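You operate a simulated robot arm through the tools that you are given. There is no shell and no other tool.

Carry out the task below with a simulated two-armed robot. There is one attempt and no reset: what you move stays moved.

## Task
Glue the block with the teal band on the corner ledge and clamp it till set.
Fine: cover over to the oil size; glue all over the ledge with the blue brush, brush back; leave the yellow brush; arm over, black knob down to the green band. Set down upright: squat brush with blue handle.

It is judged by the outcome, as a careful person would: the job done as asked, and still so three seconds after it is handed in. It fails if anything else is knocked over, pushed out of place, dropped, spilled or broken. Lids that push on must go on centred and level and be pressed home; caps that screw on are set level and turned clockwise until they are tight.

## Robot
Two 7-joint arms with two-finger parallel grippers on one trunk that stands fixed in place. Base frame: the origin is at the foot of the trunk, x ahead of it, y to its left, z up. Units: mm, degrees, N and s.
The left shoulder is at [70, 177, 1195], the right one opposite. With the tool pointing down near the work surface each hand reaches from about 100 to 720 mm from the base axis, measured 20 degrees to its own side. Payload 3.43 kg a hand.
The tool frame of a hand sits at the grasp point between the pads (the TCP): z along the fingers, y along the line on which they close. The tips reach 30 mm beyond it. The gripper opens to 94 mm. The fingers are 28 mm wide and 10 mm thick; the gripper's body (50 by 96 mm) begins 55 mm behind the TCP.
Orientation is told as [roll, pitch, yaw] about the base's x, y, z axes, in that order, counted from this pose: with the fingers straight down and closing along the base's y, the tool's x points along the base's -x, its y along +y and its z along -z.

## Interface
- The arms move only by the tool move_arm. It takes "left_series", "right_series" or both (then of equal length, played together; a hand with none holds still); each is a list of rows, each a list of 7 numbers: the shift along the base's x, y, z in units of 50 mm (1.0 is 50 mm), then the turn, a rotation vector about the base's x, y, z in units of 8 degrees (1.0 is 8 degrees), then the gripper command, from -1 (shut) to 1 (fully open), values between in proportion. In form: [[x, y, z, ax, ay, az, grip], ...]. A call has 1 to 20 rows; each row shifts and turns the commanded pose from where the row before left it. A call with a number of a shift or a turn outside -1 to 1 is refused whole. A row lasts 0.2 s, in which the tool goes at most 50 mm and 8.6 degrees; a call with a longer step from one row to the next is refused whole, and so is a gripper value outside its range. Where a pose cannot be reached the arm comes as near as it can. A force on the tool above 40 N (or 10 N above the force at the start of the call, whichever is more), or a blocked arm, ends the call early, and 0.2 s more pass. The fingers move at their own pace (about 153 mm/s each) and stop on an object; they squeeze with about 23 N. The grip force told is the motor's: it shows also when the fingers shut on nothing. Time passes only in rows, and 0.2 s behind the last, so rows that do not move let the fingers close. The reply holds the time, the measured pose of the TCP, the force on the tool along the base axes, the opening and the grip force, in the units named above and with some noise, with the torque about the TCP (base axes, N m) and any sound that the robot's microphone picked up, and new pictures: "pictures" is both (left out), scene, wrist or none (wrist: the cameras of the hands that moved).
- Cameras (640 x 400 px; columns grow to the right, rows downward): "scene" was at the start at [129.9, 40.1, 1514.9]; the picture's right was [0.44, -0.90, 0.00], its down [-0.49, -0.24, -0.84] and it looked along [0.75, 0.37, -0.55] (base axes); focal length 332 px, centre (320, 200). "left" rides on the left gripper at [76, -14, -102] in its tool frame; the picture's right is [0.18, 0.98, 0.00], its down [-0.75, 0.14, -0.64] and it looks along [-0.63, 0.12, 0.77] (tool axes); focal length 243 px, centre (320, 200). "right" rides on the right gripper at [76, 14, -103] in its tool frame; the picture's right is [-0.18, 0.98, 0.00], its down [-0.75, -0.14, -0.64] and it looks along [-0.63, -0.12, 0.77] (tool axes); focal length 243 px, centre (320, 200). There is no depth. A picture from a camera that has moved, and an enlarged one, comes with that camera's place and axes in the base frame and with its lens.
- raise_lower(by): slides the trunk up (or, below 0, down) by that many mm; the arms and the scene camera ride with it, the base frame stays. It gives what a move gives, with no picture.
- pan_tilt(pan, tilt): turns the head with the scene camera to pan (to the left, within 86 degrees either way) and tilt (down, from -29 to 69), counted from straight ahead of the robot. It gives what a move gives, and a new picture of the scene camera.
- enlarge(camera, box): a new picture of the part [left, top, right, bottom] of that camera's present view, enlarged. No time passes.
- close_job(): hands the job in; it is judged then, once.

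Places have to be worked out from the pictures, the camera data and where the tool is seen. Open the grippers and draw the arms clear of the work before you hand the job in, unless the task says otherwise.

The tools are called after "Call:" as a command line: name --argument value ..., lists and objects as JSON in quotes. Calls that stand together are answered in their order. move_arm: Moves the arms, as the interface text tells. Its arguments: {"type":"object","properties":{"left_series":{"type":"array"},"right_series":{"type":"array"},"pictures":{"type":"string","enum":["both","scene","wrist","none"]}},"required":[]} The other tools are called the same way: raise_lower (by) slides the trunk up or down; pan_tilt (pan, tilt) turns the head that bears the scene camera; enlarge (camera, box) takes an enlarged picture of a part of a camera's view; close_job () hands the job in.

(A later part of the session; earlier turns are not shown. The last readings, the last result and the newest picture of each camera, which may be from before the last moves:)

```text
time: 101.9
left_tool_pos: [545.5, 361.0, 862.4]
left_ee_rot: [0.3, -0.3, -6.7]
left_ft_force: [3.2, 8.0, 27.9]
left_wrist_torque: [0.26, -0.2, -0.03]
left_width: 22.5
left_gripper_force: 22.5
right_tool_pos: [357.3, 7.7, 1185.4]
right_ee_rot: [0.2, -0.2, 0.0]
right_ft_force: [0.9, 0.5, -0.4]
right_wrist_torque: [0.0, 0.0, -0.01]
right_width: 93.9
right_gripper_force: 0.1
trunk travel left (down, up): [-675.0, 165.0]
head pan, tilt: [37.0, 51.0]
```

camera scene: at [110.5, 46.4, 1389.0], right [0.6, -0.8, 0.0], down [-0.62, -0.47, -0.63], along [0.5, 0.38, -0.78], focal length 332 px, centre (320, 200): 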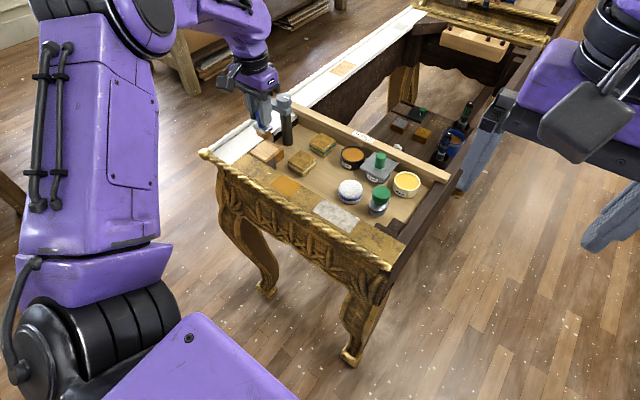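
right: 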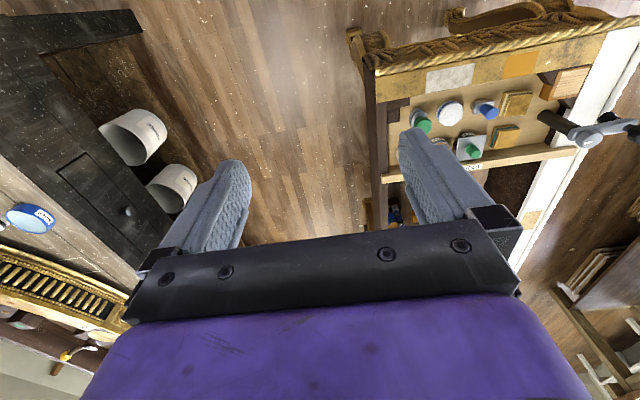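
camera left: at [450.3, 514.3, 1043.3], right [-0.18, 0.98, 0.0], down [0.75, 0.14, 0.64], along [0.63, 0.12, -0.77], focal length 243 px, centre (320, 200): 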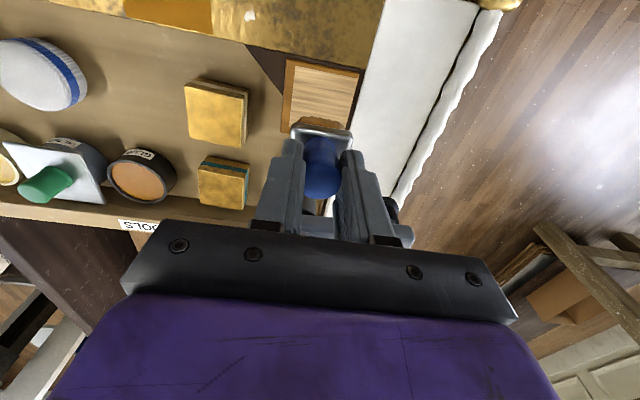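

The bristles stand on the tray (28 N). I ease the pressure off, open the fingers and rise straight up.

Call:
move_arm --left_series '[[0, 0, 0.05, 0, 0, 0, -1], [0, 0, 0.02, 0, 0, 0, -1], [0, 0, 0, 0, 0, 0, -1], [0, 0, 0, 0, 0, 0, -0.3], [0, 0, 0, 0, 0, 0, 0.1], [0, 0, 0, 0, 0, 0, 0.1]]' --pictures "none"

Call:
enlarge --camera "scene" --box '[280, 110, 380, 190]'

Call:
move_arm --left_series '[[0, 0, 0.4, 0, 0, 0, 0.1], [0, 0, 0.8, 0, 0, 0, 0.1], [0, 0, 0.8, 0, 0, 0.84, 0.1], [0, 0, 0, 0, 0, 0, 0.1]]' --pictures "none"

Call:
enlarge --camera "scene" --box '[220, 90, 460, 240]'

Call:
enlarge --camera "left" --box '[200, 40, 440, 220]'

```text
time: 103.3
left_tool_pos: [546.2, 361.3, 861.3]
left_ee_rot: [0.0, 0.2, -6.9]
left_ft_force: [0.3, 0.9, -0.4]
left_wrist_torque: [-0.01, -0.01, 0.01]
left_width: 51.8
left_gripper_force: 0.1
right_tool_pos: [361.2, 9.2, 1184.0]
right_ee_rot: [0.0, 0.0, -0.1]
right_ft_force: [-0.3, 0.1, 0.0]
right_wrist_torque: [0.03, 0.02, -0.01]
right_width: 93.6
right_gripper_force: 0.0
trunk travel left (down, up): [-675.0, 165.0]
head pan, tilt: [37.0, 51.0]
```

```text
5.00 times, centred on (330, 150) of scene
camera zoom: at [110.8, 46.6, 1389.0], right [0.6, -0.8, 0.0], down [-0.62, -0.47, -0.63], along [0.5, 0.38, -0.78], focal length 1659 px, centre (270, 450)
```

zoom: 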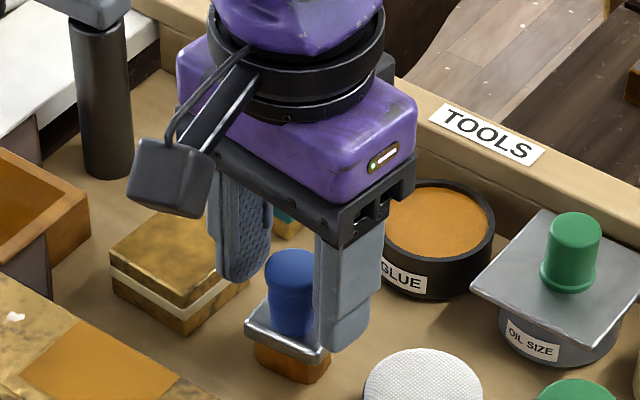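

```text
time: 104.3
left_tool_pos: [549.3, 359.6, 959.5]
left_ee_rot: [0.0, 0.0, 0.1]
left_ft_force: [0.5, 0.8, 0.0]
left_wrist_torque: [0.04, 0.02, -0.01]
left_width: 51.6
left_gripper_force: 0.0
right_tool_pos: [359.6, 9.5, 1184.2]
right_ee_rot: [0.0, 0.0, -0.1]
right_ft_force: [1.2, 1.0, 0.1]
right_wrist_torque: [0.01, 0.01, -0.01]
right_width: 93.8
right_gripper_force: 0.1
trunk travel left (down, up): [-675.0, 165.0]
head pan, tilt: [37.0, 51.0]
```

```text
2.67 times, centred on (340, 165) of scene
camera zoom: at [111.2, 47.1, 1388.9], right [0.6, -0.8, 0.0], down [-0.62, -0.47, -0.63], along [0.5, 0.38, -0.78], focal length 885 px, centre (267, 293)
```

zoom: 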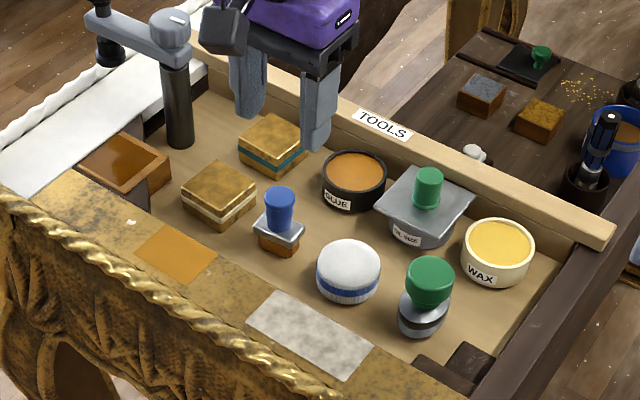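

```text
2.22 times, centred on (320, 130) of left
camera zoom: at [471.7, 346.2, 1063.9], right [-0.18, 0.98, 0.0], down [0.75, 0.14, 0.64], along [0.63, 0.12, -0.77], focal length 539 px, centre (320, 356)
```

zoom: 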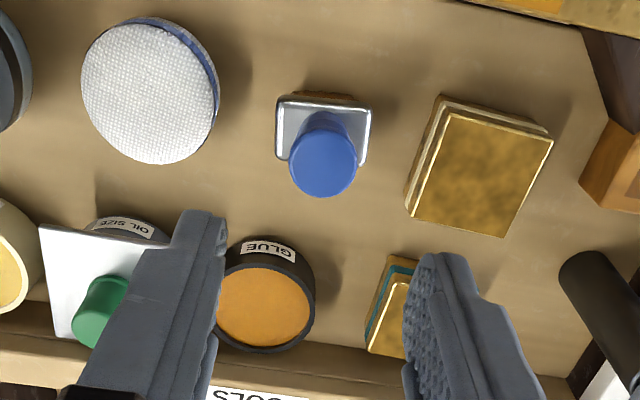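

The brush stands upright on its original spot. Next the teal-banded block: I move above it at about (635, 433) to refine its pose.

Call:
move_arm --left_series '[[0.4, 0.5, 0, 0, 0, 0, 0.5], [0.4, 0.5, 0, 0, 0, 0, 0.5], [0.4, 0.47, -0.3, 0, 0, 0, 0.5], [0, 0, 0, 0, 0, 0, 0.5]]' --pictures "none"

Call:
enlarge --camera "left" --box '[220, 40, 420, 190]'

Call:
enlarge --camera "scene" --box '[260, 90, 360, 170]'

```text
time: 105.3
left_tool_pos: [603.6, 432.4, 946.1]
left_ee_rot: [0.0, 0.0, -0.1]
left_ft_force: [0.3, -1.2, 0.9]
left_wrist_torque: [0.02, 0.0, 0.01]
left_width: 70.3
left_gripper_force: 0.1
right_tool_pos: [359.0, 9.1, 1185.0]
right_ee_rot: [0.1, 0.0, -0.1]
right_ft_force: [0.4, -1.6, -0.7]
right_wrist_torque: [0.02, 0.02, -0.04]
right_width: 94.0
right_gripper_force: 0.0
trunk travel left (down, up): [-675.0, 165.0]
head pan, tilt: [37.0, 51.0]
```

```text
2.67 times, centred on (320, 115) of left
camera zoom: at [527.8, 419.4, 1049.9], right [-0.18, 0.98, 0.0], down [0.75, 0.14, 0.64], along [0.63, 0.12, -0.77], focal length 647 px, centre (320, 427)
```

zoom: 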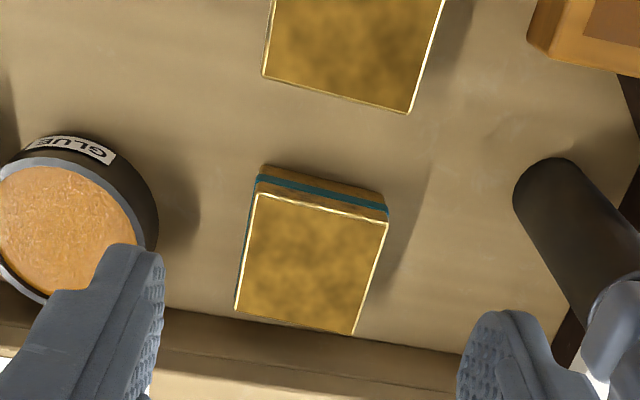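

```text
5.00 times, centred on (310, 130) of scene
camera zoom: at [110.0, 46.2, 1389.1], right [0.6, -0.8, 0.0], down [-0.62, -0.47, -0.63], along [0.5, 0.38, -0.78], focal length 1659 px, centre (370, 550)
```

zoom: 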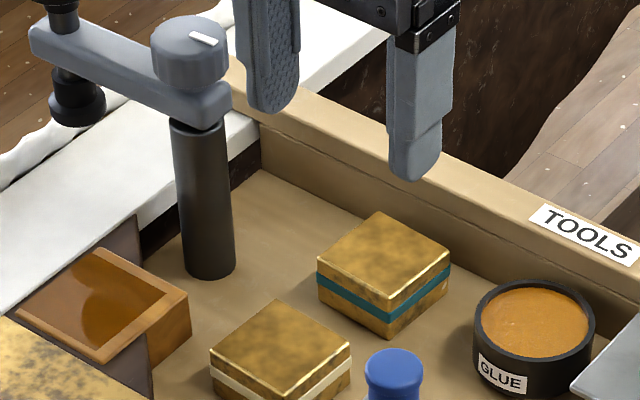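

The block's centre is about (636.5, 435), yaw -3.3°, about 29 mm tall on the tray at z≈794. I move over it, turn -3.3° and descend partway to check.

Call:
move_arm --left_series '[[0.33, 0.03, 0, 0, 0, -0.41, 0.5], [0.33, 0.02, 0, 0, 0, 0, 0.5], [0, 0, -0.6, 0, 0, 0, 0.5], [0, 0, -0.6, 0, 0, 0, 0.5], [0, 0, 0, 0, 0, 0, 0.5]]' --pictures "none"

Call:
enlarge --camera "left" --box '[200, 60, 440, 240]'

Call:
enlarge --camera "scene" --box '[260, 90, 360, 170]'

```text
time: 106.5
left_tool_pos: [638.1, 436.1, 885.6]
left_ee_rot: [0.0, 0.0, -3.4]
left_ft_force: [0.5, -0.5, -0.1]
left_wrist_torque: [0.0, 0.06, -0.03]
left_width: 70.5
left_gripper_force: 0.0
right_tool_pos: [359.0, 9.5, 1183.7]
right_ee_rot: [0.0, 0.0, -0.1]
right_ft_force: [-0.5, -0.5, 0.1]
right_wrist_torque: [-0.01, -0.04, -0.01]
right_width: 94.1
right_gripper_force: 0.0
trunk travel left (down, up): [-675.0, 165.0]
head pan, tilt: [37.0, 51.0]
```

```text
2.22 times, centred on (320, 150) of left
camera zoom: at [560.2, 426.6, 989.9], right [-0.13, 0.99, 0.0], down [0.76, 0.1, 0.64], along [0.64, 0.08, -0.77], focal length 539 px, centre (320, 311)
```

zoom: 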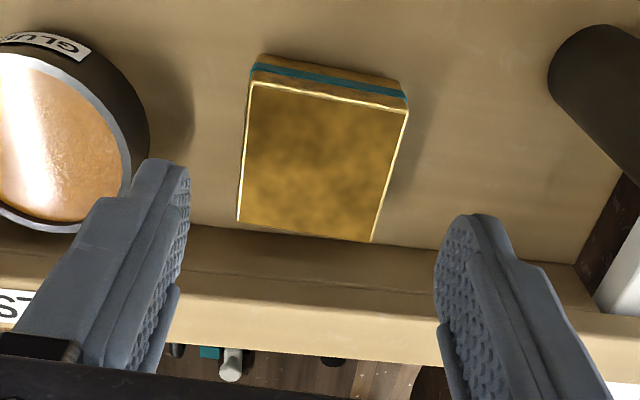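

```text
5.00 times, centred on (310, 130) of scene
camera zoom: at [110.1, 46.2, 1389.1], right [0.6, -0.8, 0.0], down [-0.62, -0.47, -0.63], along [0.5, 0.38, -0.78], focal length 1659 px, centre (370, 550)
```

zoom: 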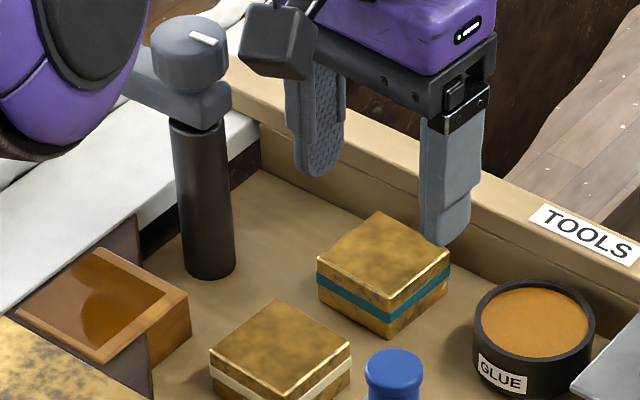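

Aligned within 1–2 mm. I descend to z≈831 around the block and close.

Call:
move_arm --left_series '[[0, -0.01, -0.5, 0, 0, 0, 0.5], [0, 0, -0.5, 0, 0, 0, 0.5], [0, 0, -0.08, 0, 0, 0, 0.5], [0, 0, 0, 0, 0, 0, 0.5], [0, 0, 0, 0, 0, 0, 0], [0, 0, 0, 0, 0, 0, -1], [0, 0, 0, 0, 0, 0, -1]]' --pictures "none"

Call:
enlarge --camera "scene" --box '[260, 90, 360, 170]'

Call:
enlarge --camera "left" --box '[200, 60, 440, 240]'

```text
time: 108.1
left_tool_pos: [637.6, 438.5, 830.7]
left_ee_rot: [0.0, 0.0, -3.3]
left_ft_force: [-0.1, -0.4, 0.9]
left_wrist_torque: [-0.03, -0.04, 0.0]
left_width: 49.1
left_gripper_force: 22.1
right_tool_pos: [358.2, 9.6, 1185.1]
right_ee_rot: [-0.1, 0.0, -0.2]
right_ft_force: [0.7, 0.1, -0.4]
right_wrist_torque: [0.02, -0.04, 0.0]
right_width: 94.0
right_gripper_force: 0.2
trunk travel left (down, up): [-675.0, 165.0]
head pan, tilt: [37.0, 51.0]
```

```text
5.00 times, centred on (310, 130) of scene
camera zoom: at [110.6, 46.5, 1389.0], right [0.6, -0.8, 0.0], down [-0.62, -0.47, -0.63], along [0.5, 0.38, -0.78], focal length 1659 px, centre (370, 550)
```

zoom: 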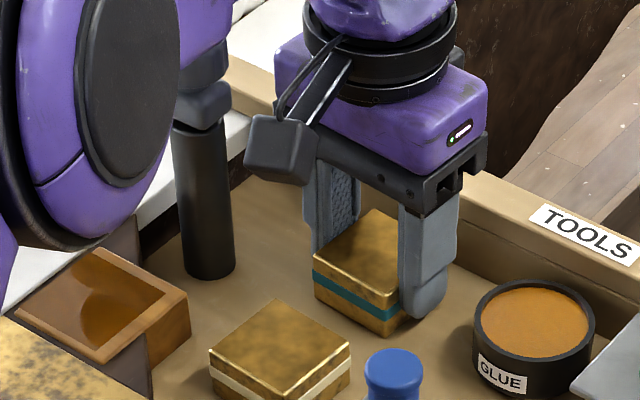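

```text
2.22 times, centred on (320, 150) of left
camera zoom: at [560.8, 428.2, 935.1], right [-0.13, 0.99, 0.0], down [0.76, 0.1, 0.64], along [0.64, 0.08, -0.77], focal length 539 px, centre (320, 311)
```

zoom: 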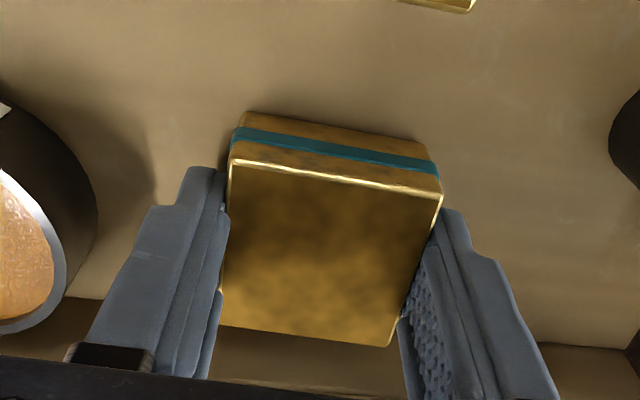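

The block is held (49 mm). I lift it 75 mm, check, then travel first toward -x and then +y so as to keep away from the clamp post.

Call:
move_arm --left_series '[[0, 0, 0.2, 0, 0, 0, -1], [0, 0, 0.5, 0, 0, 0, -1], [0, 0, 0.8, 0, 0, 0, -1], [-0.76, 0, 0, 0, 0, 0, -1], [-0.76, 0, 0, 0, 0, 0, -1], [-0.76, 0, 0, 0, 0, 0.2, -1], [0, 0.6, 0, 0, 0, 0.21, -1], [0, 0.6, 0, 0, 0, 0, -1], [0, 0.6, 0, 0, 0, 0, -1], [0, 0, 0, 0, 0, 0, -1]]' --pictures "both"

Call:
enlarge --camera "left" --box '[200, 40, 440, 220]'

Call:
enlarge --camera "scene" --box '[220, 80, 340, 180]'

```text
time: 110.3
left_tool_pos: [525.2, 528.3, 907.5]
left_ee_rot: [0.1, 0.1, 0.0]
left_ft_force: [0.9, 0.7, -0.6]
left_wrist_torque: [-0.02, 0.01, 0.02]
left_width: 49.3
left_gripper_force: 22.5
right_tool_pos: [360.1, 8.4, 1184.3]
right_ee_rot: [0.0, 0.1, -0.2]
right_ft_force: [-0.1, 0.2, -0.8]
right_wrist_torque: [0.06, 0.0, -0.02]
right_width: 93.9
right_gripper_force: 0.1
trunk travel left (down, up): [-675.0, 165.0]
head pan, tilt: [37.0, 51.0]
camera scene: at [111.0, 46.4, 1389.0], right [0.6, -0.8, 0.0], down [-0.62, -0.47, -0.63], along [0.5, 0.38, -0.78], focal length 332 px, centre (320, 200)
camera left: at [447.7, 514.3, 1010.6], right [-0.18, 0.98, 0.0], down [0.75, 0.14, 0.64], along [0.63, 0.12, -0.77], focal length 243 px, centre (320, 200)
```

scene: 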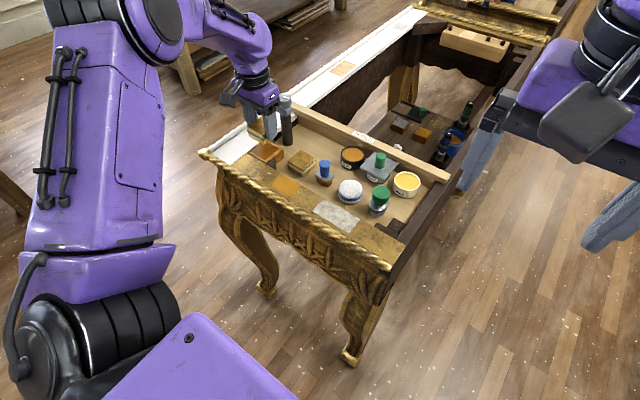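
left: 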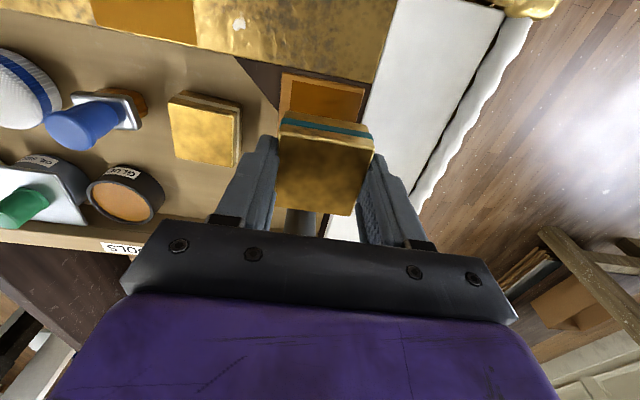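

```text
2.22 times, centred on (320, 130) of left
camera zoom: at [447.7, 514.3, 1010.6], right [-0.18, 0.98, 0.0], down [0.75, 0.14, 0.64], along [0.63, 0.12, -0.77], focal length 539 px, centre (320, 356)
```

zoom: 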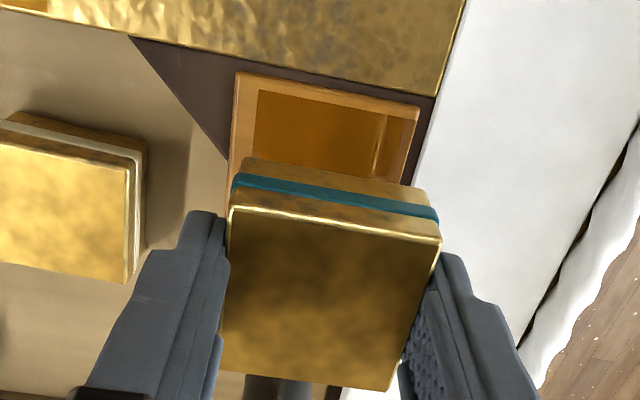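

```text
4.00 times, centred on (280, 130) of scene
camera zoom: at [111.0, 46.4, 1389.0], right [0.6, -0.8, 0.0], down [-0.62, -0.47, -0.63], along [0.5, 0.38, -0.78], focal length 1327 px, centre (480, 480)
```

zoom: 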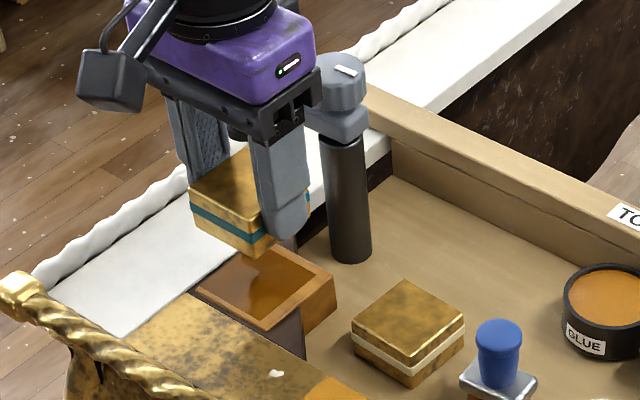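

The block hangs level over the ledge. By the picture it needs about -2 mm in x and +1.5 mm in y to be centred; I apply that and lower to just above the glue.

Call:
move_arm --left_series '[[-0.04, 0.03, -0.3, 0, 0, 0, -1], [0, 0, -0.3, 0, 0, 0, -1], [0, 0, -0.15, 0, 0, 0, -1], [0, 0, 0, 0, 0, 0, -1]]' --pictures "none"

Call:
enlarge --camera "left" --box '[240, 50, 410, 180]'

Call:
enlarge --camera "scene" --box '[240, 100, 310, 160]'

```text
time: 111.3
left_tool_pos: [522.7, 528.8, 870.2]
left_ee_rot: [-0.1, 0.1, -0.1]
left_ft_force: [0.0, 0.2, -0.9]
left_wrist_torque: [0.02, -0.02, 0.0]
left_width: 48.9
left_gripper_force: 23.2
right_tool_pos: [360.2, 9.0, 1184.3]
right_ee_rot: [0.0, 0.1, -0.1]
right_ft_force: [-0.4, -0.8, 0.2]
right_wrist_torque: [0.04, -0.01, 0.04]
right_width: 94.0
right_gripper_force: 0.1
trunk travel left (down, up): [-675.0, 165.0]
head pan, tilt: [37.0, 51.0]
```

```text
3.08 times, centred on (325, 115) of left
camera zoom: at [446.1, 514.6, 974.4], right [-0.18, 0.98, 0.0], down [0.75, 0.14, 0.64], along [0.63, 0.12, -0.77], focal length 746 px, centre (305, 462)
```

zoom: 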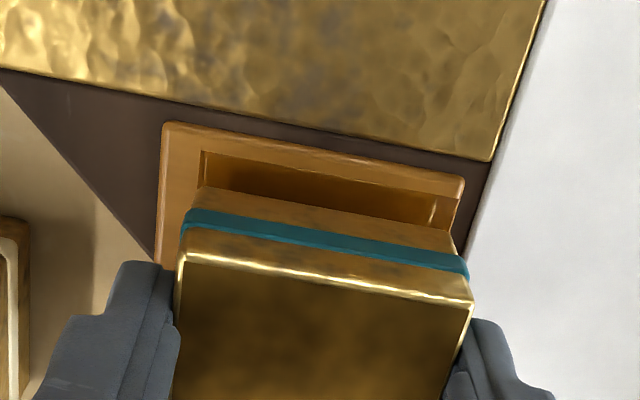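

```text
6.67 times, centred on (275, 130) of scene
camera zoom: at [110.8, 46.9, 1389.0], right [0.6, -0.8, 0.0], down [-0.62, -0.47, -0.63], along [0.5, 0.38, -0.78], focal length 2212 px, centre (620, 667)
```

zoom: 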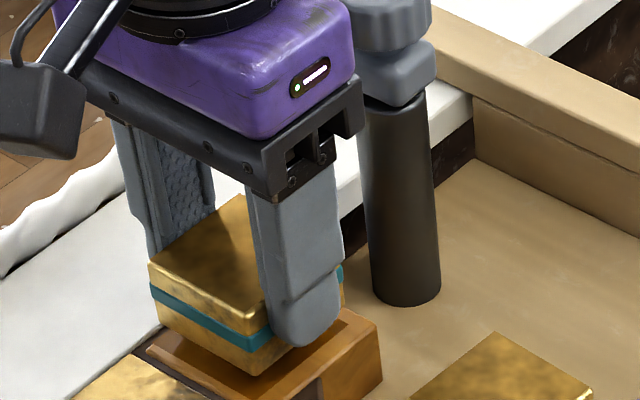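

Relative to the glue patch the block should go about 1.8 mm toward -x and 0.8 mm toward +y. I adjust and lower until it touches.

Call:
move_arm --left_series '[[-0.036, 0.016, -0.06, 0, 0, 0, -1], [0, 0, -0.06, 0, 0, 0, -1], [0, 0, -0.04, 0, 0, 0, -1], [0, 0, 0, 0, 0, 0, -1]]' --pictures "none"

Call:
move_arm --left_series '[[0, 0, -0.02, 0, 0, 0, -1], [0, 0, -0.02, 0, 0, 0, -1], [0, 0, 0, 0, 0, 0, -1]]' --pictures "none"

Call:
enlarge --camera "left" --box '[240, 50, 410, 180]'

```text
time: 112.3
left_tool_pos: [522.0, 529.0, 862.5]
left_ee_rot: [0.0, 0.0, 0.0]
left_ft_force: [0.2, 0.9, -0.9]
left_wrist_torque: [-0.02, 0.02, -0.04]
left_width: 49.2
left_gripper_force: 23.4
right_tool_pos: [359.5, 7.9, 1184.6]
right_ee_rot: [0.0, 0.1, 0.0]
right_ft_force: [-0.3, 0.1, -0.9]
right_wrist_torque: [-0.01, -0.01, 0.0]
right_width: 93.9
right_gripper_force: 0.0
trunk travel left (down, up): [-675.0, 165.0]
head pan, tilt: [37.0, 51.0]
```

```text
time: 113.1
left_tool_pos: [520.5, 529.2, 861.7]
left_ee_rot: [0.1, -0.1, 0.0]
left_ft_force: [0.7, 1.9, 6.6]
left_wrist_torque: [-0.05, 0.0, 0.02]
left_width: 48.9
left_gripper_force: 23.3
right_tool_pos: [358.6, 8.1, 1185.6]
right_ee_rot: [0.1, 0.2, -0.1]
right_ft_force: [0.3, -0.2, 0.5]
right_wrist_torque: [0.03, -0.04, -0.04]
right_width: 94.1
right_gripper_force: 0.1
trunk travel left (down, up): [-675.0, 165.0]
head pan, tilt: [37.0, 51.0]
```

```text
3.08 times, centred on (325, 115) of left
camera zoom: at [443.9, 514.8, 965.3], right [-0.18, 0.98, 0.0], down [0.75, 0.14, 0.64], along [0.63, 0.12, -0.77], focal length 746 px, centre (305, 462)
```

zoom: 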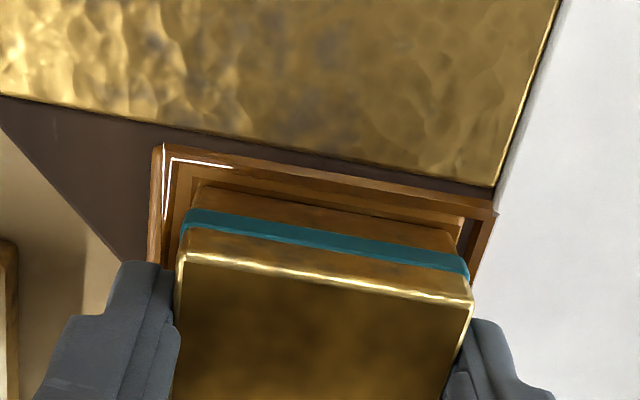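

The block touches the glue (6.6 N). I look closely at its position before letting go.

Call:
enlarge --camera "left" --box '[275, 90, 375, 150]'

Call:
enlarge --camera "scene" --box '[245, 115, 305, 165]'

```text
6.40 times, centred on (325, 120) of left
camera zoom: at [443.9, 514.8, 965.3], right [-0.18, 0.98, 0.0], down [0.75, 0.14, 0.64], along [0.63, 0.12, -0.77], focal length 1553 px, centre (288, 712)
```

zoom: 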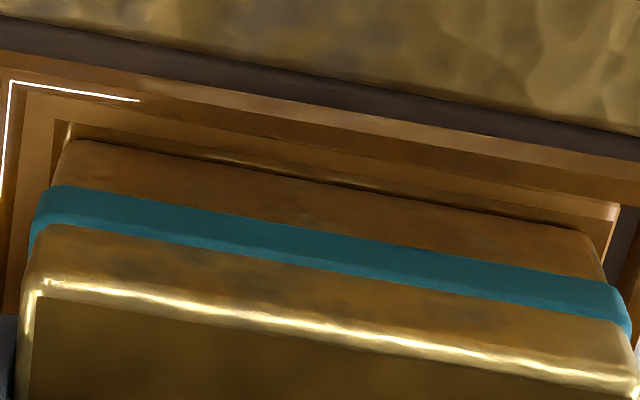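

```text
8.00 times, centred on (275, 140) of scene
camera zoom: at [109.9, 46.2, 1389.2], right [0.6, -0.8, 0.0], down [-0.62, -0.47, -0.63], along [0.5, 0.38, -0.78], focal length 2654 px, centre (680, 680)
```

zoom: 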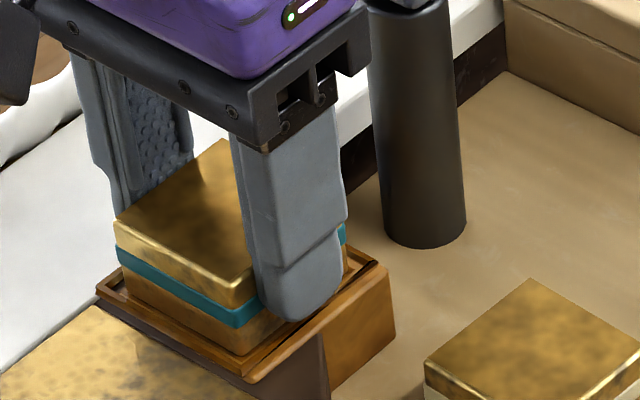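

The block sits squarely on the glued area. I press lightly, open the fingers and rise straight up.

Call:
move_arm --left_series '[[0, 0, -0.02, 0, 0, 0, -1], [0, 0, 0, 0, 0, 0, -1], [0, 0, 0.02, 0, 0, 0, -1], [0, 0, 0, 0, 0, 0, 0.15], [0, 0, 0, 0, 0, 0, 0.3], [0, 0, 0, 0, 0, 0, 0.3], [0, 0, 0.4, 0, 0, 0, 0.3], [0, 0, 0.8, 0, 0, 0, 0.3], [0, -0.2, 0.6, 0, 0, 0, 0.3], [0, 0, 0, 0, 0, 0, 0.3]]' --pictures "none"

Call:
enlarge --camera "left" --box '[200, 0, 440, 200]'

Call:
enlarge --camera "scene" --box '[225, 85, 325, 170]'

```text
time: 115.3
left_tool_pos: [520.3, 520.7, 951.3]
left_ee_rot: [0.0, 0.1, 0.0]
left_ft_force: [0.7, -0.4, -0.6]
left_wrist_torque: [0.02, 0.02, -0.01]
left_width: 61.3
left_gripper_force: 0.0
right_tool_pos: [359.8, 9.5, 1183.7]
right_ee_rot: [0.0, 0.3, -0.1]
right_ft_force: [-0.7, 0.1, 0.9]
right_wrist_torque: [-0.01, -0.02, -0.02]
right_width: 93.8
right_gripper_force: 0.0
trunk travel left (down, up): [-675.0, 165.0]
head pan, tilt: [37.0, 51.0]
```

```text
2.00 times, centred on (320, 100) of left
camera zoom: at [443.6, 507.0, 1055.5], right [-0.18, 0.98, 0.0], down [0.75, 0.14, 0.64], along [0.63, 0.12, -0.77], focal length 485 px, centre (320, 400)
```

zoom: 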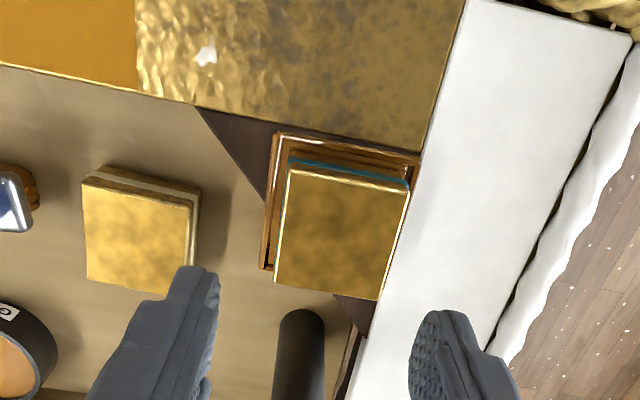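

```text
4.71 times, centred on (275, 128) of scene
camera zoom: at [111.0, 47.4, 1388.9], right [0.6, -0.8, 0.0], down [-0.62, -0.47, -0.63], along [0.5, 0.38, -0.78], focal length 1561 px, centre (532, 541)
```

zoom: 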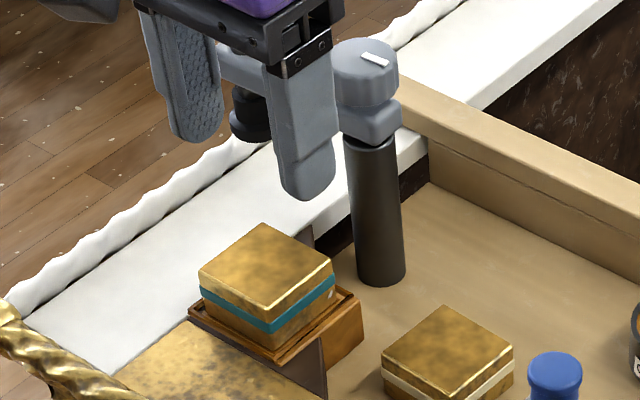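

The block is set on the ledge with glue squeezing out. Now the clamp: I move the hand to a viewpoint above and beside it for close-up pictures of the arm and black knob.

Call:
move_arm --left_series '[[0, -0.3, 0.6, 0, 0, 0, 0.3], [0.4, -0.3, 0.6, 0, 0, 0, 0.3], [0.6, -0.2, 0, 0, 0, 0, 0.3], [0.3, 0, 0, 0, 0, 0, 0.3], [0, 0, 0, 0, 0, 0, 0.3]]' --pictures "both"

Call:
enlarge --camera "left" --box '[280, 40, 520, 220]'

Call:
enlarge --camera "scene" --box '[230, 65, 310, 155]'

```text
time: 116.5
left_tool_pos: [586.3, 478.3, 1009.2]
left_ee_rot: [0.1, 0.0, 0.0]
left_ft_force: [-0.4, -0.8, -0.1]
left_wrist_torque: [-0.01, 0.01, -0.02]
left_width: 61.0
left_gripper_force: 0.0
right_tool_pos: [358.7, 9.3, 1184.7]
right_ee_rot: [0.0, 0.0, 0.0]
right_ft_force: [-0.6, 0.6, -0.8]
right_wrist_torque: [-0.02, -0.01, 0.01]
right_width: 94.0
right_gripper_force: 0.1
trunk travel left (down, up): [-675.0, 165.0]
head pan, tilt: [37.0, 51.0]
camera scene: at [110.3, 46.7, 1389.0], right [0.6, -0.8, 0.0], down [-0.62, -0.47, -0.63], along [0.5, 0.38, -0.78], focal length 332 px, centre (320, 200)
camera left: at [509.5, 464.6, 1113.8], right [-0.18, 0.98, 0.0], down [0.75, 0.14, 0.64], along [0.63, 0.12, -0.77], focal length 243 px, centre (320, 200)
```

scene: 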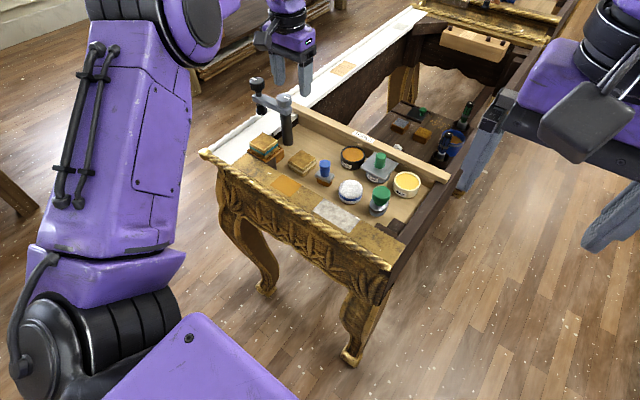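
left: 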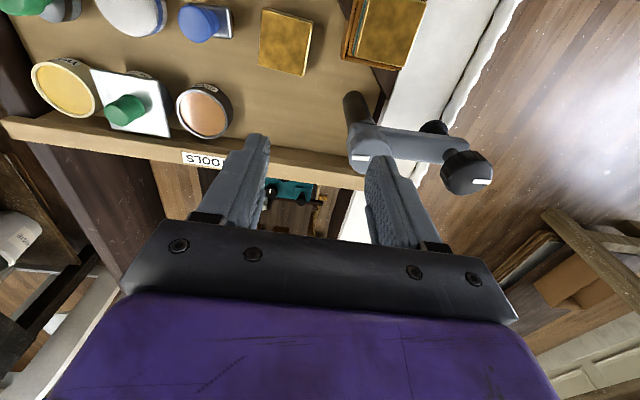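

```text
2.22 times, centred on (400, 130) of left
camera zoom: at [509.5, 464.6, 1113.8], right [-0.18, 0.98, 0.0], down [0.75, 0.14, 0.64], along [0.63, 0.12, -0.77], focal length 539 px, centre (142, 356)
```

zoom: 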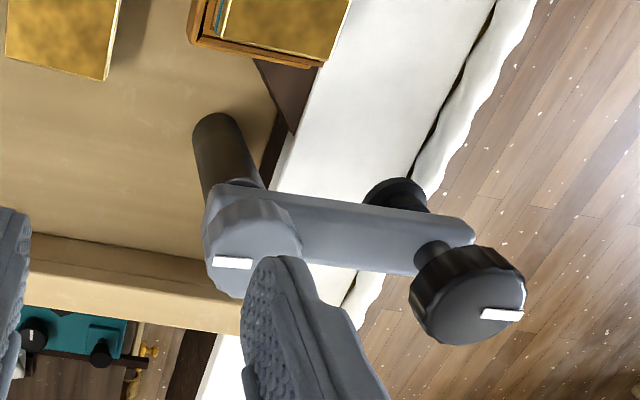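

```text
4.44 times, centred on (270, 110) of scene
camera zoom: at [110.3, 46.7, 1389.0], right [0.6, -0.8, 0.0], down [-0.62, -0.47, -0.63], along [0.5, 0.38, -0.78], focal length 1474 px, centre (542, 600)
```

zoom: 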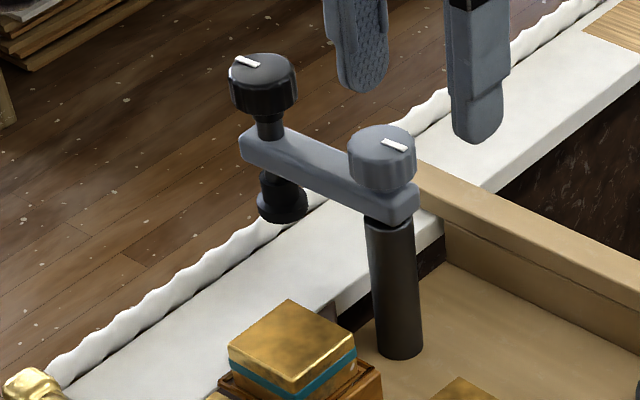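

The clamp's pivot is at about (602.6, 525), black knob at (593, 597.5, top 956), arm about 73 mm long at z 885–903; swung to -x its pad lands on the block. The plan is to straddle the arm from above and swing it. I raise the trunk 40 mm for better reach at that height.

Call:
raise_lower --by 40

Call:
move_arm --left_series '[[0, 0.1, -0.1, 0, 0, -1, 0.3], [0, 0.1, -0.1, 0, 0, -1, 0.3], [0, 0.1, -0.1, 0, 0, -1, 0.3], [0, 0.1, -0.1, 0, 0, -1, 0.3], [0, 0.1, -0.1, 0, 0, -1, 0.3], [0, 0.1, -0.1, 0, 0, -1, 0.3], [0, 0.1, -0.1, 0, 0, -1, 0.3], [0, 0.1, -0.1, 0, 0, -1, 0.3], [0, 0.1, 0, 0, 0, -1, 0.3], [0, 0.1, 0, 0, 0, -1, 0.3], [0, 0, 0, 0.44, -0.61, -0.28, 0.3], [0, 0, 0, 0.44, -0.61, 0, 0.3], [0, 0, 0, 0, 0, 0, 0.3]]' --pictures "both"

```text
time: 117.3
left_tool_pos: [586.6, 478.5, 1050.2]
left_ee_rot: [0.0, 0.1, 0.0]
left_ft_force: [-0.2, 0.7, -0.7]
left_wrist_torque: [-0.01, 0.02, -0.02]
left_width: 61.3
left_gripper_force: 0.0
right_tool_pos: [358.2, 8.8, 1224.1]
right_ee_rot: [0.1, 0.2, -0.1]
right_ft_force: [-0.3, 0.5, 0.4]
right_wrist_torque: [-0.01, -0.05, 0.01]
right_width: 94.4
right_gripper_force: 0.0
trunk travel left (down, up): [-715.0, 125.0]
head pan, tilt: [37.0, 51.0]
```

```text
time: 120.2
left_tool_pos: [586.8, 529.0, 1009.7]
left_ee_rot: [10.8, 5.5, -81.8]
left_ft_force: [0.0, -0.3, -1.1]
left_wrist_torque: [0.01, -0.02, -0.02]
left_width: 61.1
left_gripper_force: 0.1
right_tool_pos: [359.5, 9.8, 1223.5]
right_ee_rot: [-0.1, 0.0, 0.0]
right_ft_force: [-0.2, 0.4, 0.5]
right_wrist_torque: [0.02, 0.01, -0.04]
right_width: 93.9
right_gripper_force: 0.1
trunk travel left (down, up): [-715.0, 125.0]
head pan, tilt: [37.0, 51.0]
camera scene: at [111.4, 47.3, 1428.9], right [0.6, -0.8, 0.0], down [-0.62, -0.47, -0.63], along [0.5, 0.38, -0.78], focal length 332 px, centre (320, 200)
camera left: at [543.8, 590.6, 1115.8], right [0.93, 0.3, 0.2], down [0.13, -0.8, 0.58], along [0.34, -0.51, -0.79], focal length 243 px, centre (320, 200)
```

scene: 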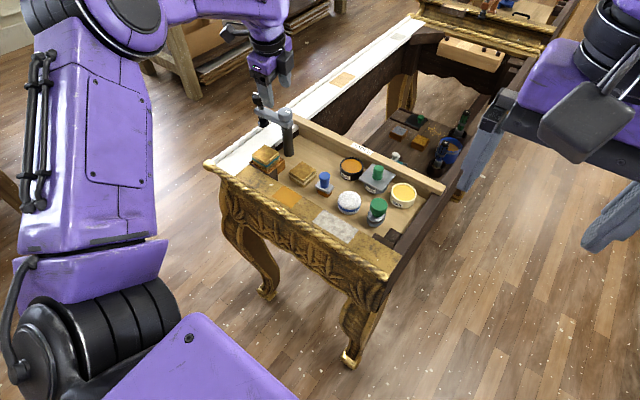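
left: 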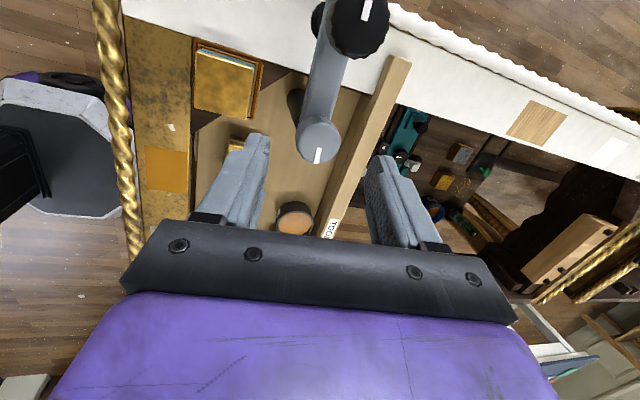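

The hand is turned and tilted as planned. I move above the middle of the clamp arm at (598, 559) and descend halfway, then look.

Call:
move_arm --left_series '[[0.11, 0.3, 0, 0, 0, 0, 0.3], [0.11, 0.3, -0.4, 0, 0, 0, 0.3], [0, 0, -0.5, 0, 0, 0, 0.3], [0, 0, 0, 0, 0, 0, 0.3]]' --pictures "both"

Call:
enlarge --camera "left" --box '[220, 40, 440, 220]'

Call:
enlarge --camera "scene" --box '[230, 65, 320, 155]'

```text
time: 121.2
left_tool_pos: [597.8, 560.0, 965.7]
left_ee_rot: [10.8, 5.6, -81.8]
left_ft_force: [0.4, -1.0, 0.5]
left_wrist_torque: [-0.03, -0.07, 0.02]
left_width: 60.9
left_gripper_force: 0.2
right_tool_pos: [358.0, 9.1, 1224.9]
right_ee_rot: [0.0, 0.1, -0.2]
right_ft_force: [0.0, -0.2, -0.7]
right_wrist_torque: [-0.01, 0.02, 0.0]
right_width: 94.0
right_gripper_force: 0.0
trunk travel left (down, up): [-715.0, 125.0]
head pan, tilt: [37.0, 51.0]
camera scene: at [110.2, 46.5, 1429.1], right [0.6, -0.8, 0.0], down [-0.62, -0.47, -0.63], along [0.5, 0.38, -0.78], focal length 332 px, centre (320, 200)
camera left: at [555.1, 620.5, 1071.5], right [0.93, 0.3, 0.2], down [0.14, -0.8, 0.58], along [0.34, -0.51, -0.79], focal length 243 px, centre (320, 200)
```

scene: 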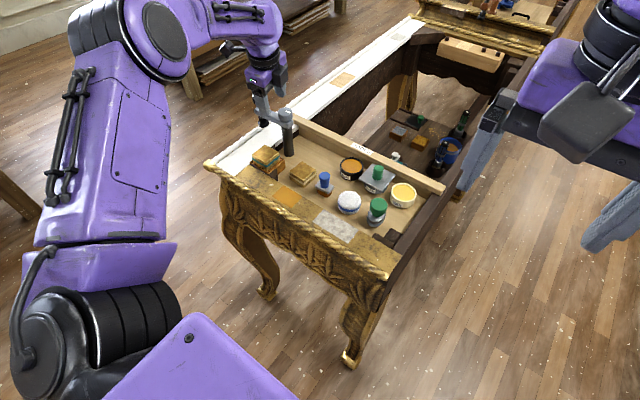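
left: 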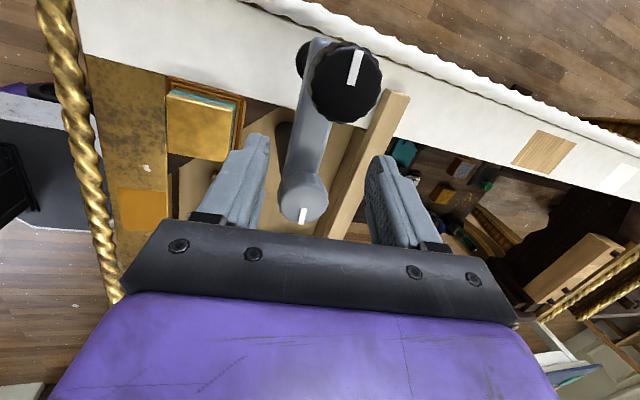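

```text
2.22 times, centred on (330, 130) of left
camera zoom: at [555.1, 620.5, 1071.5], right [0.93, 0.3, 0.2], down [0.14, -0.8, 0.58], along [0.34, -0.51, -0.79], focal length 539 px, centre (298, 356)
```

zoom: 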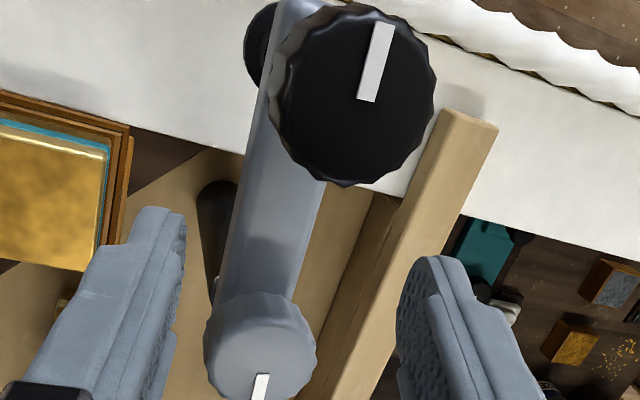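

```text
4.44 times, centred on (275, 110) of scene
camera zoom: at [110.2, 46.5, 1429.1], right [0.6, -0.8, 0.0], down [-0.62, -0.47, -0.63], along [0.5, 0.38, -0.78], focal length 1474 px, centre (520, 600)
```

zoom: 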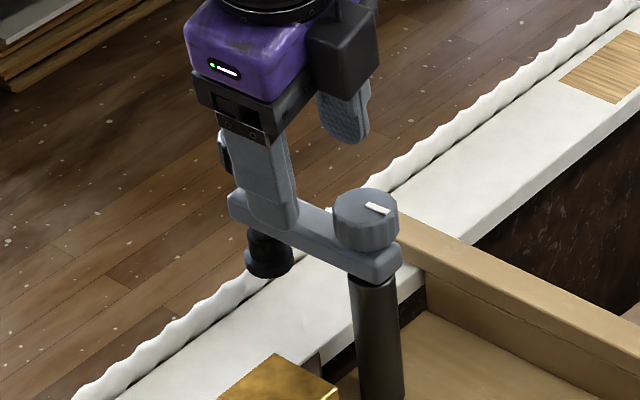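

The arm lies between the open fingers. I descend to TCP z≈911 so the fingers straddle the bar, then close on it.

Call:
move_arm --left_series '[[0, 0, -0.5, 0, 0, 0, 0.3], [0, 0, -0.4, 0, 0, 0, 0.3], [0, 0, -0.2, 0, 0, 0, 0.3], [0, 0, 0, 0, 0, 0, 0.3]]' --pictures "none"

Call:
enlarge --camera "left" --box '[220, 40, 440, 220]'

Call:
enlarge --camera "scene" --box '[230, 65, 320, 155]'

```text
time: 122.2
left_tool_pos: [599.8, 558.9, 909.4]
left_ee_rot: [10.7, 5.5, -81.8]
left_ft_force: [0.1, -0.3, -0.1]
left_wrist_torque: [0.01, 0.0, -0.02]
left_width: 61.2
left_gripper_force: 0.1
right_tool_pos: [359.5, 9.0, 1224.4]
right_ee_rot: [0.0, 0.0, 0.0]
right_ft_force: [0.2, -0.3, -0.2]
right_wrist_torque: [0.02, -0.03, 0.01]
right_width: 94.1
right_gripper_force: 0.0
trunk travel left (down, up): [-715.0, 125.0]
head pan, tilt: [37.0, 51.0]
```

```text
2.22 times, centred on (330, 130) of left
camera zoom: at [556.0, 621.1, 1015.0], right [0.93, 0.3, 0.2], down [0.14, -0.8, 0.58], along [0.34, -0.51, -0.79], focal length 539 px, centre (298, 356)
```

zoom: 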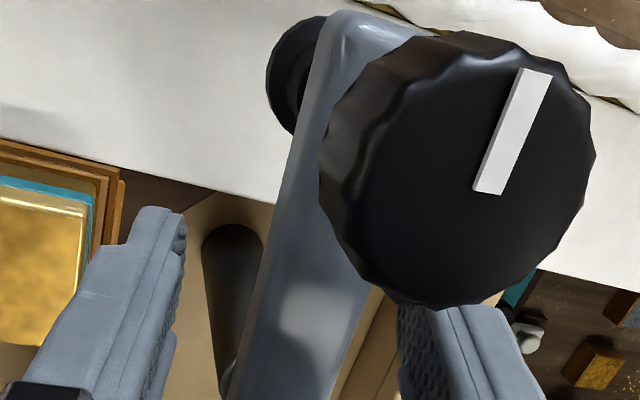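

```text
4.44 times, centred on (275, 110) of scene
camera zoom: at [110.6, 46.7, 1429.0], right [0.6, -0.8, 0.0], down [-0.62, -0.47, -0.63], along [0.5, 0.38, -0.78], focal length 1474 px, centre (520, 600)
```

zoom: 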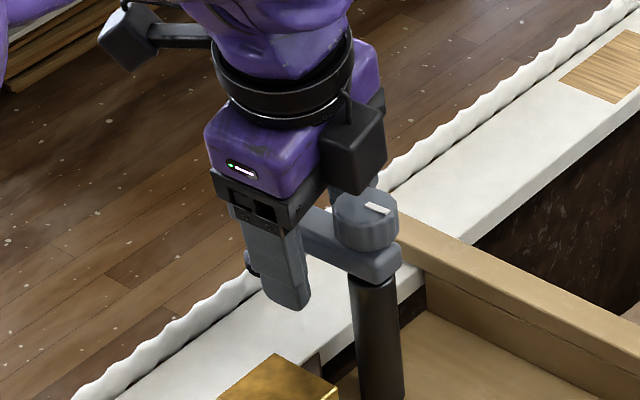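

The fingers straddle the bar with no contact. I close them on the bar.

Call:
move_arm --left_series '[[0, 0, 0, 0, 0, 0, 0], [0, 0, 0, 0, 0, 0, -0.3], [0, 0, 0, 0, 0, 0, -0.6], [0, 0, 0, 0, 0, 0, -1]]' --pictures "none"

Call:
enlarge --camera "scene" --box '[230, 65, 320, 155]'

```text
time: 123.2
left_tool_pos: [600.6, 559.5, 909.8]
left_ee_rot: [10.8, 5.6, -81.8]
left_ft_force: [6.0, 3.5, 5.0]
left_wrist_torque: [0.04, 0.38, 0.18]
left_width: 30.7
left_gripper_force: 45.0
right_tool_pos: [360.7, 8.3, 1223.7]
right_ee_rot: [-0.1, 0.1, 0.0]
right_ft_force: [-0.4, 0.2, 0.0]
right_wrist_torque: [0.01, 0.01, -0.01]
right_width: 94.0
right_gripper_force: 0.0
trunk travel left (down, up): [-715.0, 125.0]
head pan, tilt: [37.0, 51.0]
```

```text
4.44 times, centred on (275, 110) of scene
camera zoom: at [111.4, 46.8, 1429.0], right [0.6, -0.8, 0.0], down [-0.62, -0.47, -0.63], along [0.5, 0.38, -0.78], focal length 1474 px, centre (520, 600)
```

zoom: 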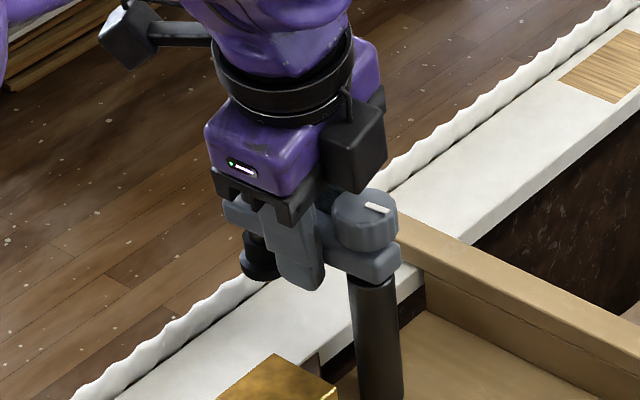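

Gripped (30.7 mm). I try the first few degrees of the counterclockwise swing and read the forces.

Call:
move_arm --left_series '[[-0.048, -0.008, 0, 0, 0, 0.5, -1], [-0.048, -0.01, 0, 0, 0, 0.5, -1], [-0.047, -0.013, 0, 0, 0, 0.5, -1], [0, 0, 0, 0, 0, 0, -1]]' --pictures "none"

Call:
enlarge --camera "scene" --box '[230, 65, 320, 155]'

```text
time: 124.2
left_tool_pos: [592.2, 558.5, 908.3]
left_ee_rot: [10.8, 5.5, -69.5]
left_ft_force: [16.8, 15.3, 11.9]
left_wrist_torque: [0.53, 0.37, 0.66]
left_width: 30.9
left_gripper_force: 45.0
right_tool_pos: [360.4, 10.3, 1224.9]
right_ee_rot: [0.0, 0.1, -0.1]
right_ft_force: [-0.1, 0.7, -0.3]
right_wrist_torque: [0.02, 0.01, 0.03]
right_width: 93.6
right_gripper_force: 0.1
trunk travel left (down, up): [-715.0, 125.0]
head pan, tilt: [37.0, 51.0]
```

```text
4.44 times, centred on (275, 110) of scene
camera zoom: at [112.6, 48.4, 1428.9], right [0.6, -0.8, 0.0], down [-0.62, -0.47, -0.63], along [0.5, 0.38, -0.78], focal length 1474 px, centre (520, 600)
```

zoom: 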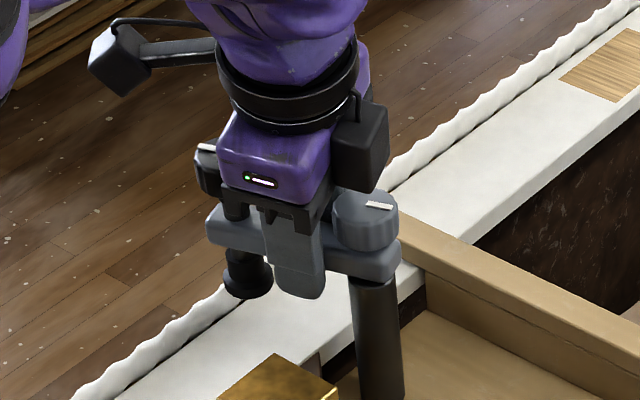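

The arm swings with the hand (its mark turned too); resistance is about 20 N. I continue along the arc in 4° steps.

Call:
move_arm --left_series '[[-0.045, -0.018, 0.01, 0, 0, 0.5, -1], [-0.0436, -0.021, 0, 0, 0, 0.5, -1], [-0.042, -0.024, 0, 0, 0, 0.5, -1], [-0.0404, -0.0268, 0, 0, 0, 0.5, -1], [-0.0382, -0.0296, 0, 0, 0, 0.5, -1], [-0.0362, -0.0322, 0, 0, 0, 0.5, -1]]' --pictures "none"

Call:
enlarge --camera "scene" --box '[230, 65, 320, 155]'

```text
time: 125.5
left_tool_pos: [579.8, 550.7, 908.4]
left_ee_rot: [10.7, 5.6, -45.8]
left_ft_force: [15.9, 15.9, 14.1]
left_wrist_torque: [0.31, 0.52, 0.72]
left_width: 30.9
left_gripper_force: 44.9
right_tool_pos: [360.7, 10.7, 1224.5]
right_ee_rot: [0.0, 0.1, 0.1]
right_ft_force: [0.8, -0.1, -1.0]
right_wrist_torque: [0.02, -0.02, 0.0]
right_width: 94.3
right_gripper_force: 0.1
trunk travel left (down, up): [-715.0, 125.0]
head pan, tilt: [37.0, 51.0]
```

```text
4.44 times, centred on (275, 110) of scene
camera zoom: at [112.1, 48.5, 1428.9], right [0.6, -0.8, 0.0], down [-0.62, -0.47, -0.63], along [0.5, 0.38, -0.78], focal length 1474 px, centre (520, 600)
```

zoom: 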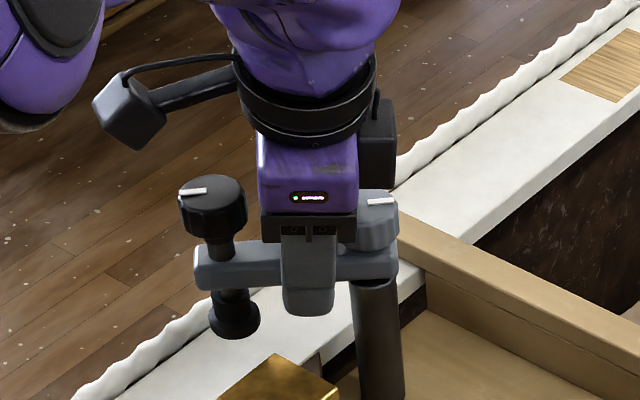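

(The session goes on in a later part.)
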